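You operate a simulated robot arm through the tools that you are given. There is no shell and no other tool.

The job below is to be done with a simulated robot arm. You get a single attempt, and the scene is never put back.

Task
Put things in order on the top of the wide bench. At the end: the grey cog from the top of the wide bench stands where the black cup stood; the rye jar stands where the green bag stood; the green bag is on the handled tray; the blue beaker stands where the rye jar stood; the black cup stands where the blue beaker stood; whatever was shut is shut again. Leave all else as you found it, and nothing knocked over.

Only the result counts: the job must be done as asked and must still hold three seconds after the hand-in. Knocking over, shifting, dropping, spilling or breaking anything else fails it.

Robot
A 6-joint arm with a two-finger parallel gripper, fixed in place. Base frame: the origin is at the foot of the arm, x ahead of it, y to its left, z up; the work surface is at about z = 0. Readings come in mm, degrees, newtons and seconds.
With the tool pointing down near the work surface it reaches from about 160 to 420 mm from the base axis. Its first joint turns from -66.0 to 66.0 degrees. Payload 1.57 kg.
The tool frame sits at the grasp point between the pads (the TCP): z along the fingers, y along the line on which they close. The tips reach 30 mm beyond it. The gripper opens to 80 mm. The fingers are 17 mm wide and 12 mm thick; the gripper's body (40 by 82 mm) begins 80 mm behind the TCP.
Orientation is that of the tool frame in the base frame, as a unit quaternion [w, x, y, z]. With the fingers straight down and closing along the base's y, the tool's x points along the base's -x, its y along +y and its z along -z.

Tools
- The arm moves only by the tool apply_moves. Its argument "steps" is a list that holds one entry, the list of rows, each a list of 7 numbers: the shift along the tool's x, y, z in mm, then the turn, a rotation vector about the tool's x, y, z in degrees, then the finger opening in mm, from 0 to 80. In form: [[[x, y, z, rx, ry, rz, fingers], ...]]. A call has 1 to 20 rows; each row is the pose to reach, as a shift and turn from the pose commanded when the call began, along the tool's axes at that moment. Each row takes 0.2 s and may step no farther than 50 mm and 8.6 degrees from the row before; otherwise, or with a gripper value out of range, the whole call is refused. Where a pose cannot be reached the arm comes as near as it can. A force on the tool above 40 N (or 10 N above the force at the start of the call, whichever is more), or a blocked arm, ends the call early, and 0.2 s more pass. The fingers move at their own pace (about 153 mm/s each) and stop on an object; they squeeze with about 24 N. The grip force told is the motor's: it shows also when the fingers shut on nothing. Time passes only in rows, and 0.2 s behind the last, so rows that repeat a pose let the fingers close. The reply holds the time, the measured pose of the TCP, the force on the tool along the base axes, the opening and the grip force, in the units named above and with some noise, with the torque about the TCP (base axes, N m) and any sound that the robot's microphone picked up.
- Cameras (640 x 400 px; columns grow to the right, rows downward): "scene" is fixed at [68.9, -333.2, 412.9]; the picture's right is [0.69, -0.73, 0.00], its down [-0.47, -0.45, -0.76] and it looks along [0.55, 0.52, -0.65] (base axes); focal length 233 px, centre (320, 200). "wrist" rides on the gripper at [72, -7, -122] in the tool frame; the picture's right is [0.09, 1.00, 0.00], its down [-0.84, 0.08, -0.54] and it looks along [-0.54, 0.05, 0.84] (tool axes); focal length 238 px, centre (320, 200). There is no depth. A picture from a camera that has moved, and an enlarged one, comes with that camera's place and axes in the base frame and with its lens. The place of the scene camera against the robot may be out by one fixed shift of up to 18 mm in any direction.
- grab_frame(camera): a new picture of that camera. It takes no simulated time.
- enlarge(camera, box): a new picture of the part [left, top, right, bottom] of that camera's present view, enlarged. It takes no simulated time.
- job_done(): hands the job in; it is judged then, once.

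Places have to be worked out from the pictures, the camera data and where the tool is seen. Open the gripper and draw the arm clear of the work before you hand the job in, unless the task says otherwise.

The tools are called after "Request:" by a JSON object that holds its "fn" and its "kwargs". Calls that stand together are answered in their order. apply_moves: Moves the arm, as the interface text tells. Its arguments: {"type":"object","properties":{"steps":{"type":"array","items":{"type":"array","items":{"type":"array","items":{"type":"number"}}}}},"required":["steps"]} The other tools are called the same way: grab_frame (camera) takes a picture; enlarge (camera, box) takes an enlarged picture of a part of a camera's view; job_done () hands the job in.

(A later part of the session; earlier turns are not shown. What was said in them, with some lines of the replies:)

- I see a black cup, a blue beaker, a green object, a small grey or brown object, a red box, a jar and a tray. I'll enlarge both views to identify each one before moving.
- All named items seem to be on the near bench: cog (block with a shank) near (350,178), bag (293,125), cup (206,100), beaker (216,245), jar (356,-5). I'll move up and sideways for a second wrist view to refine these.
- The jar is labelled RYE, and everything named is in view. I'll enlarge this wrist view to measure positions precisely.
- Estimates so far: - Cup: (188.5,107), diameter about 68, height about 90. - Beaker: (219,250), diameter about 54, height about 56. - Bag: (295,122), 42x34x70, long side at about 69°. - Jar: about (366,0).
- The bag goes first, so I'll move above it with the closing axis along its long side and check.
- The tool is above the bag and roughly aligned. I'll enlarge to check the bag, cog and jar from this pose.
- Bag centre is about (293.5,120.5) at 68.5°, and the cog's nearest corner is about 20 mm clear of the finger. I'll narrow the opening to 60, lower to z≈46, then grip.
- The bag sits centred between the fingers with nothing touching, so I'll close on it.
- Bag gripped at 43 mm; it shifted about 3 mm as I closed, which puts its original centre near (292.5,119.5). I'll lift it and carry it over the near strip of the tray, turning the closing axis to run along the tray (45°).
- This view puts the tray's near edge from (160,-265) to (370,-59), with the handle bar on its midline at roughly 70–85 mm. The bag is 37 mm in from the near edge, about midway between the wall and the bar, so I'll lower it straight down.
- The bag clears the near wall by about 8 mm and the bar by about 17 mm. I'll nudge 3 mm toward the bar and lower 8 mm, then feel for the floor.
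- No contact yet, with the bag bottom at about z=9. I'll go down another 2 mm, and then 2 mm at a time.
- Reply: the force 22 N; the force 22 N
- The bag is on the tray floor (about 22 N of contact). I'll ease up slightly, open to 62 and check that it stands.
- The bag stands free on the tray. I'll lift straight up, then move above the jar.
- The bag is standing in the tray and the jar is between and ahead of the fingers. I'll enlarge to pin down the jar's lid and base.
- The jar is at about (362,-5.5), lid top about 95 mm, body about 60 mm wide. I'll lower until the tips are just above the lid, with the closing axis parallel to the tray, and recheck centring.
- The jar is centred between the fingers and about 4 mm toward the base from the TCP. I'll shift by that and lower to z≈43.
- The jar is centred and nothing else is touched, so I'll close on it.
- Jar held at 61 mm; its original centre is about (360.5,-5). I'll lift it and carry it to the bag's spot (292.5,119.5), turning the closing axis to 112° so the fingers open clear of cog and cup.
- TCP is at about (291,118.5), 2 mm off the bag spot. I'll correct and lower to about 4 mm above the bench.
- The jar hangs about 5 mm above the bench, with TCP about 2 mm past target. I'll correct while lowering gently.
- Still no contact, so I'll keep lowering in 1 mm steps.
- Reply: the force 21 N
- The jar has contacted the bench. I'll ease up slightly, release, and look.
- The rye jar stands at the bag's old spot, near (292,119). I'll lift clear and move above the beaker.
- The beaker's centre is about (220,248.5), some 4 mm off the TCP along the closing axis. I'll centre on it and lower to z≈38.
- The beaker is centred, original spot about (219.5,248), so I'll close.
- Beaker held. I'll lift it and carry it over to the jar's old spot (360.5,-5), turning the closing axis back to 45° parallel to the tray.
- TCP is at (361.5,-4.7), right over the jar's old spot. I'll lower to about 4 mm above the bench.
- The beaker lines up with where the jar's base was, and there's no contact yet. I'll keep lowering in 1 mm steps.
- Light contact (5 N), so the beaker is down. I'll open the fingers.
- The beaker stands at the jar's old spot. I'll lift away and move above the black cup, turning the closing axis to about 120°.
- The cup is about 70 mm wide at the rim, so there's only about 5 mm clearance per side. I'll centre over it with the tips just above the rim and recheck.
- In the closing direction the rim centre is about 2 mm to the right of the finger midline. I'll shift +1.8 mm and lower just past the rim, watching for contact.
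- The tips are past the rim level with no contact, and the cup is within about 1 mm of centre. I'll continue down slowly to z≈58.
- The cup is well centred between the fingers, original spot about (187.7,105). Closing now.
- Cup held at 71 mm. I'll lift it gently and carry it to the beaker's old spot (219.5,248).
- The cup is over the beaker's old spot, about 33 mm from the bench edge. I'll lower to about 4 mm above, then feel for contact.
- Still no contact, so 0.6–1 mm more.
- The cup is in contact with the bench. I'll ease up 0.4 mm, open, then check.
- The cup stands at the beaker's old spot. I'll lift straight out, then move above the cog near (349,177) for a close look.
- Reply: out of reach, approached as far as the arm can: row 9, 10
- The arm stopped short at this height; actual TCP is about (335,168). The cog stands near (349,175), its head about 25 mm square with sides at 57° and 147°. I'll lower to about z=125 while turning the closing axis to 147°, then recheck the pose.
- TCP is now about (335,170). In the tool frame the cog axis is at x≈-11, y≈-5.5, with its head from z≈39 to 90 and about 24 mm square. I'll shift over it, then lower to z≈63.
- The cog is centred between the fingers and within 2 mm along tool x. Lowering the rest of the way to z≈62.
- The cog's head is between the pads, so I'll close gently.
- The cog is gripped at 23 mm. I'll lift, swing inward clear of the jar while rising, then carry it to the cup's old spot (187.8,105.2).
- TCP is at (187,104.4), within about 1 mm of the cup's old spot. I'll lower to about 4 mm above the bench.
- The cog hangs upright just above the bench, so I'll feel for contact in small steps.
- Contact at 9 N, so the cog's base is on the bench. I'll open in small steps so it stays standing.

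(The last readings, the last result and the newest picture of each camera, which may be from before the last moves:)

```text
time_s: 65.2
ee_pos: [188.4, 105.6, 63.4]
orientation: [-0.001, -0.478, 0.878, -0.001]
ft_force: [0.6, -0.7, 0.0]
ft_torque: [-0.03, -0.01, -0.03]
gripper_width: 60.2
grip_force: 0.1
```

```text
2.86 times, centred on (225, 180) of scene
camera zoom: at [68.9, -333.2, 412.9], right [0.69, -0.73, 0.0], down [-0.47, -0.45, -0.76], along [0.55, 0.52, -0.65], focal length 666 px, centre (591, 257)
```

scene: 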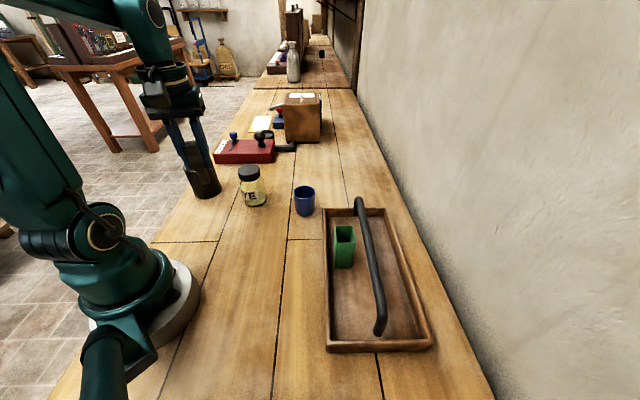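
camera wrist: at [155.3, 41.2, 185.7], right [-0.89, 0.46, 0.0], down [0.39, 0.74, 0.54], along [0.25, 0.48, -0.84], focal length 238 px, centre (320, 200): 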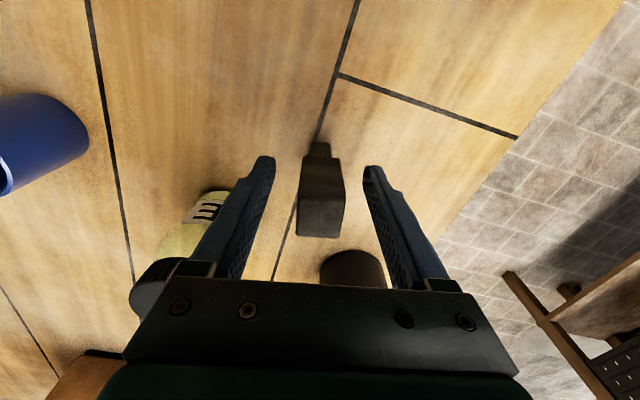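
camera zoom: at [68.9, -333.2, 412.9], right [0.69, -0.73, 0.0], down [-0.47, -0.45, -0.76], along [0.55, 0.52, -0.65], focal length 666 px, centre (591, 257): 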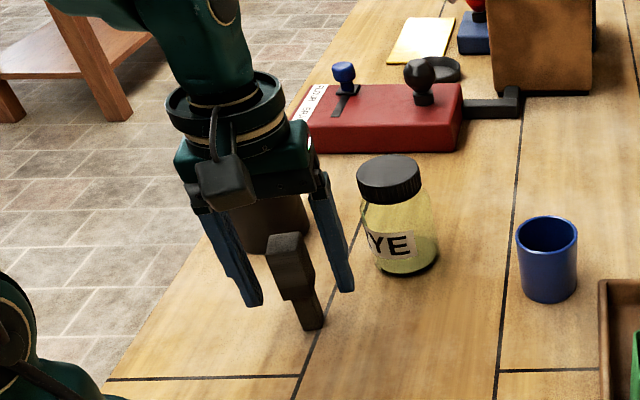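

The cog stands free at the cup's old spot. I'll lift straight up and draw the arm well clear.

Request:
{"fn": "apply_moves", "kwargs": {"steps": [[[0, 0, -20, 0, 0, 0, 60], [0, 0, -50, 0, 0, 0, 60], [0, 0, -90, 0, 0, 0, 60], [0, 0, -130, 0, 0, 0, 70], [0, 0, -170, 0, 0, 0, 80], [0, 0, -200, 0, 0, 0, 80], [0, 0, -200, 0, 0, 0, 80]]]}}

Request:
{"fn": "grab_frame", "kwargs": {"camera": "scene"}}

Request:
{"fn": "grab_frame", "kwargs": {"camera": "wrist"}}

Request:
{"fn": "enlarge", "kwargs": {"camera": "scene", "box": [160, 120, 340, 260]}}

Request:
{"fn": "enlarge", "kwargs": {"camera": "scene", "box": [280, 160, 460, 370]}}

```text
time_s: 66.8
ee_pos: [188.8, 105.1, 264.5]
orientation: [-0.001, -0.478, 0.879, 0.0]
ft_force: [-1.3, -0.9, 0.3]
ft_torque: [-0.01, -0.01, 0.0]
gripper_width: 80.1
grip_force: 0.1
```

```text
taken
```

scene: 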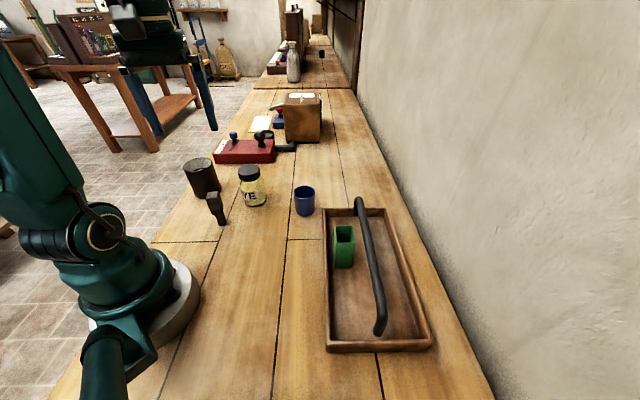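

```text
taken
camera wrist: at [156.2, 40.0, 386.9], right [-0.89, 0.46, 0.0], down [0.39, 0.74, 0.54], along [0.25, 0.48, -0.84], focal length 238 px, centre (320, 200)
```

wrist: 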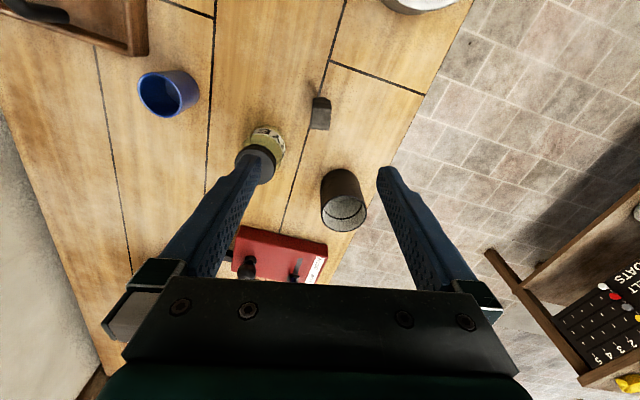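

```text
2.86 times, centred on (250, 190) of scene
camera zoom: at [68.9, -333.2, 412.9], right [0.69, -0.73, 0.0], down [-0.47, -0.45, -0.76], along [0.55, 0.52, -0.65], focal length 666 px, centre (520, 229)
```

zoom: 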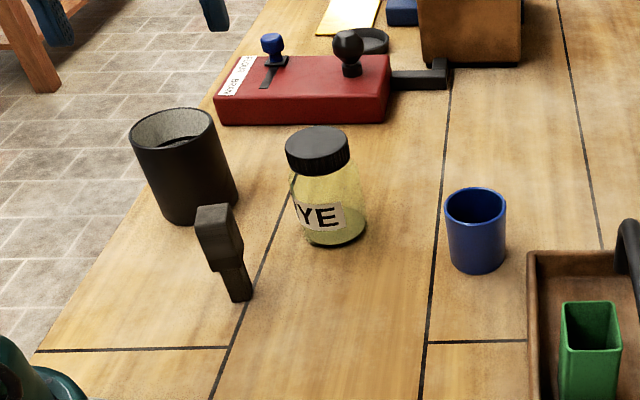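

```text
1.90 times, centred on (370, 265) of scene
camera zoom: at [68.9, -333.2, 412.9], right [0.69, -0.73, 0.0], down [-0.47, -0.45, -0.76], along [0.55, 0.52, -0.65], focal length 444 px, centre (225, 76)
```

zoom: 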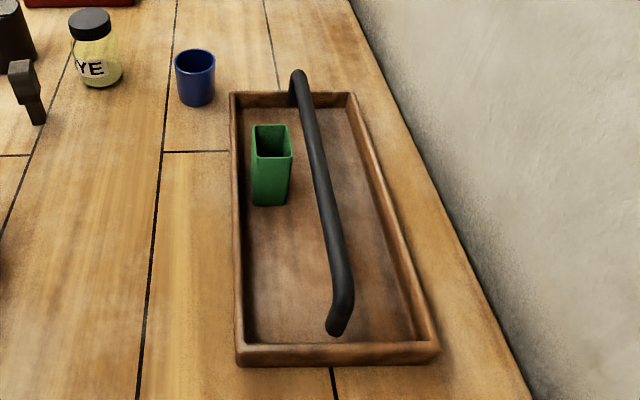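

All five items stand where asked: cog at the cup's spot, jar at the bag's, bag on the tray, beaker at the jar's, cup at the beaker's. The tray and the red box look unmoved, nothing had to be opened, and the gripper is open and clear, so I'll hand in.

Request:
{"fn": "job_done", "kwargs": {}}

```text
The job is handed in.
```

I moved all five items to their places and handed the job in. The last pictures show everything standing upright.

| Item | Now stands at | Position (x, y) in mm |
|---|---|---|
| Grey cog | black cup's old spot | (188, 105) |
| Rye jar | green bag's old spot | (292, 119) |
| Green bag | on the handled tray, between the near wall and the handle | (305, -179) |
| Blue beaker | rye jar's old spot | (360, -6) |
| Black cup | blue beaker's old spot | (221, 248) |

I worked out the old spots from the camera pictures. By my estimate each placement is within about 3 mm of where the earlier item stood.

Nothing needed opening: the jar's lid stayed on and I never touched the brown box. The tray and the red box look unmoved in the pictures. I left the gripper open and about 260 mm above the bench.
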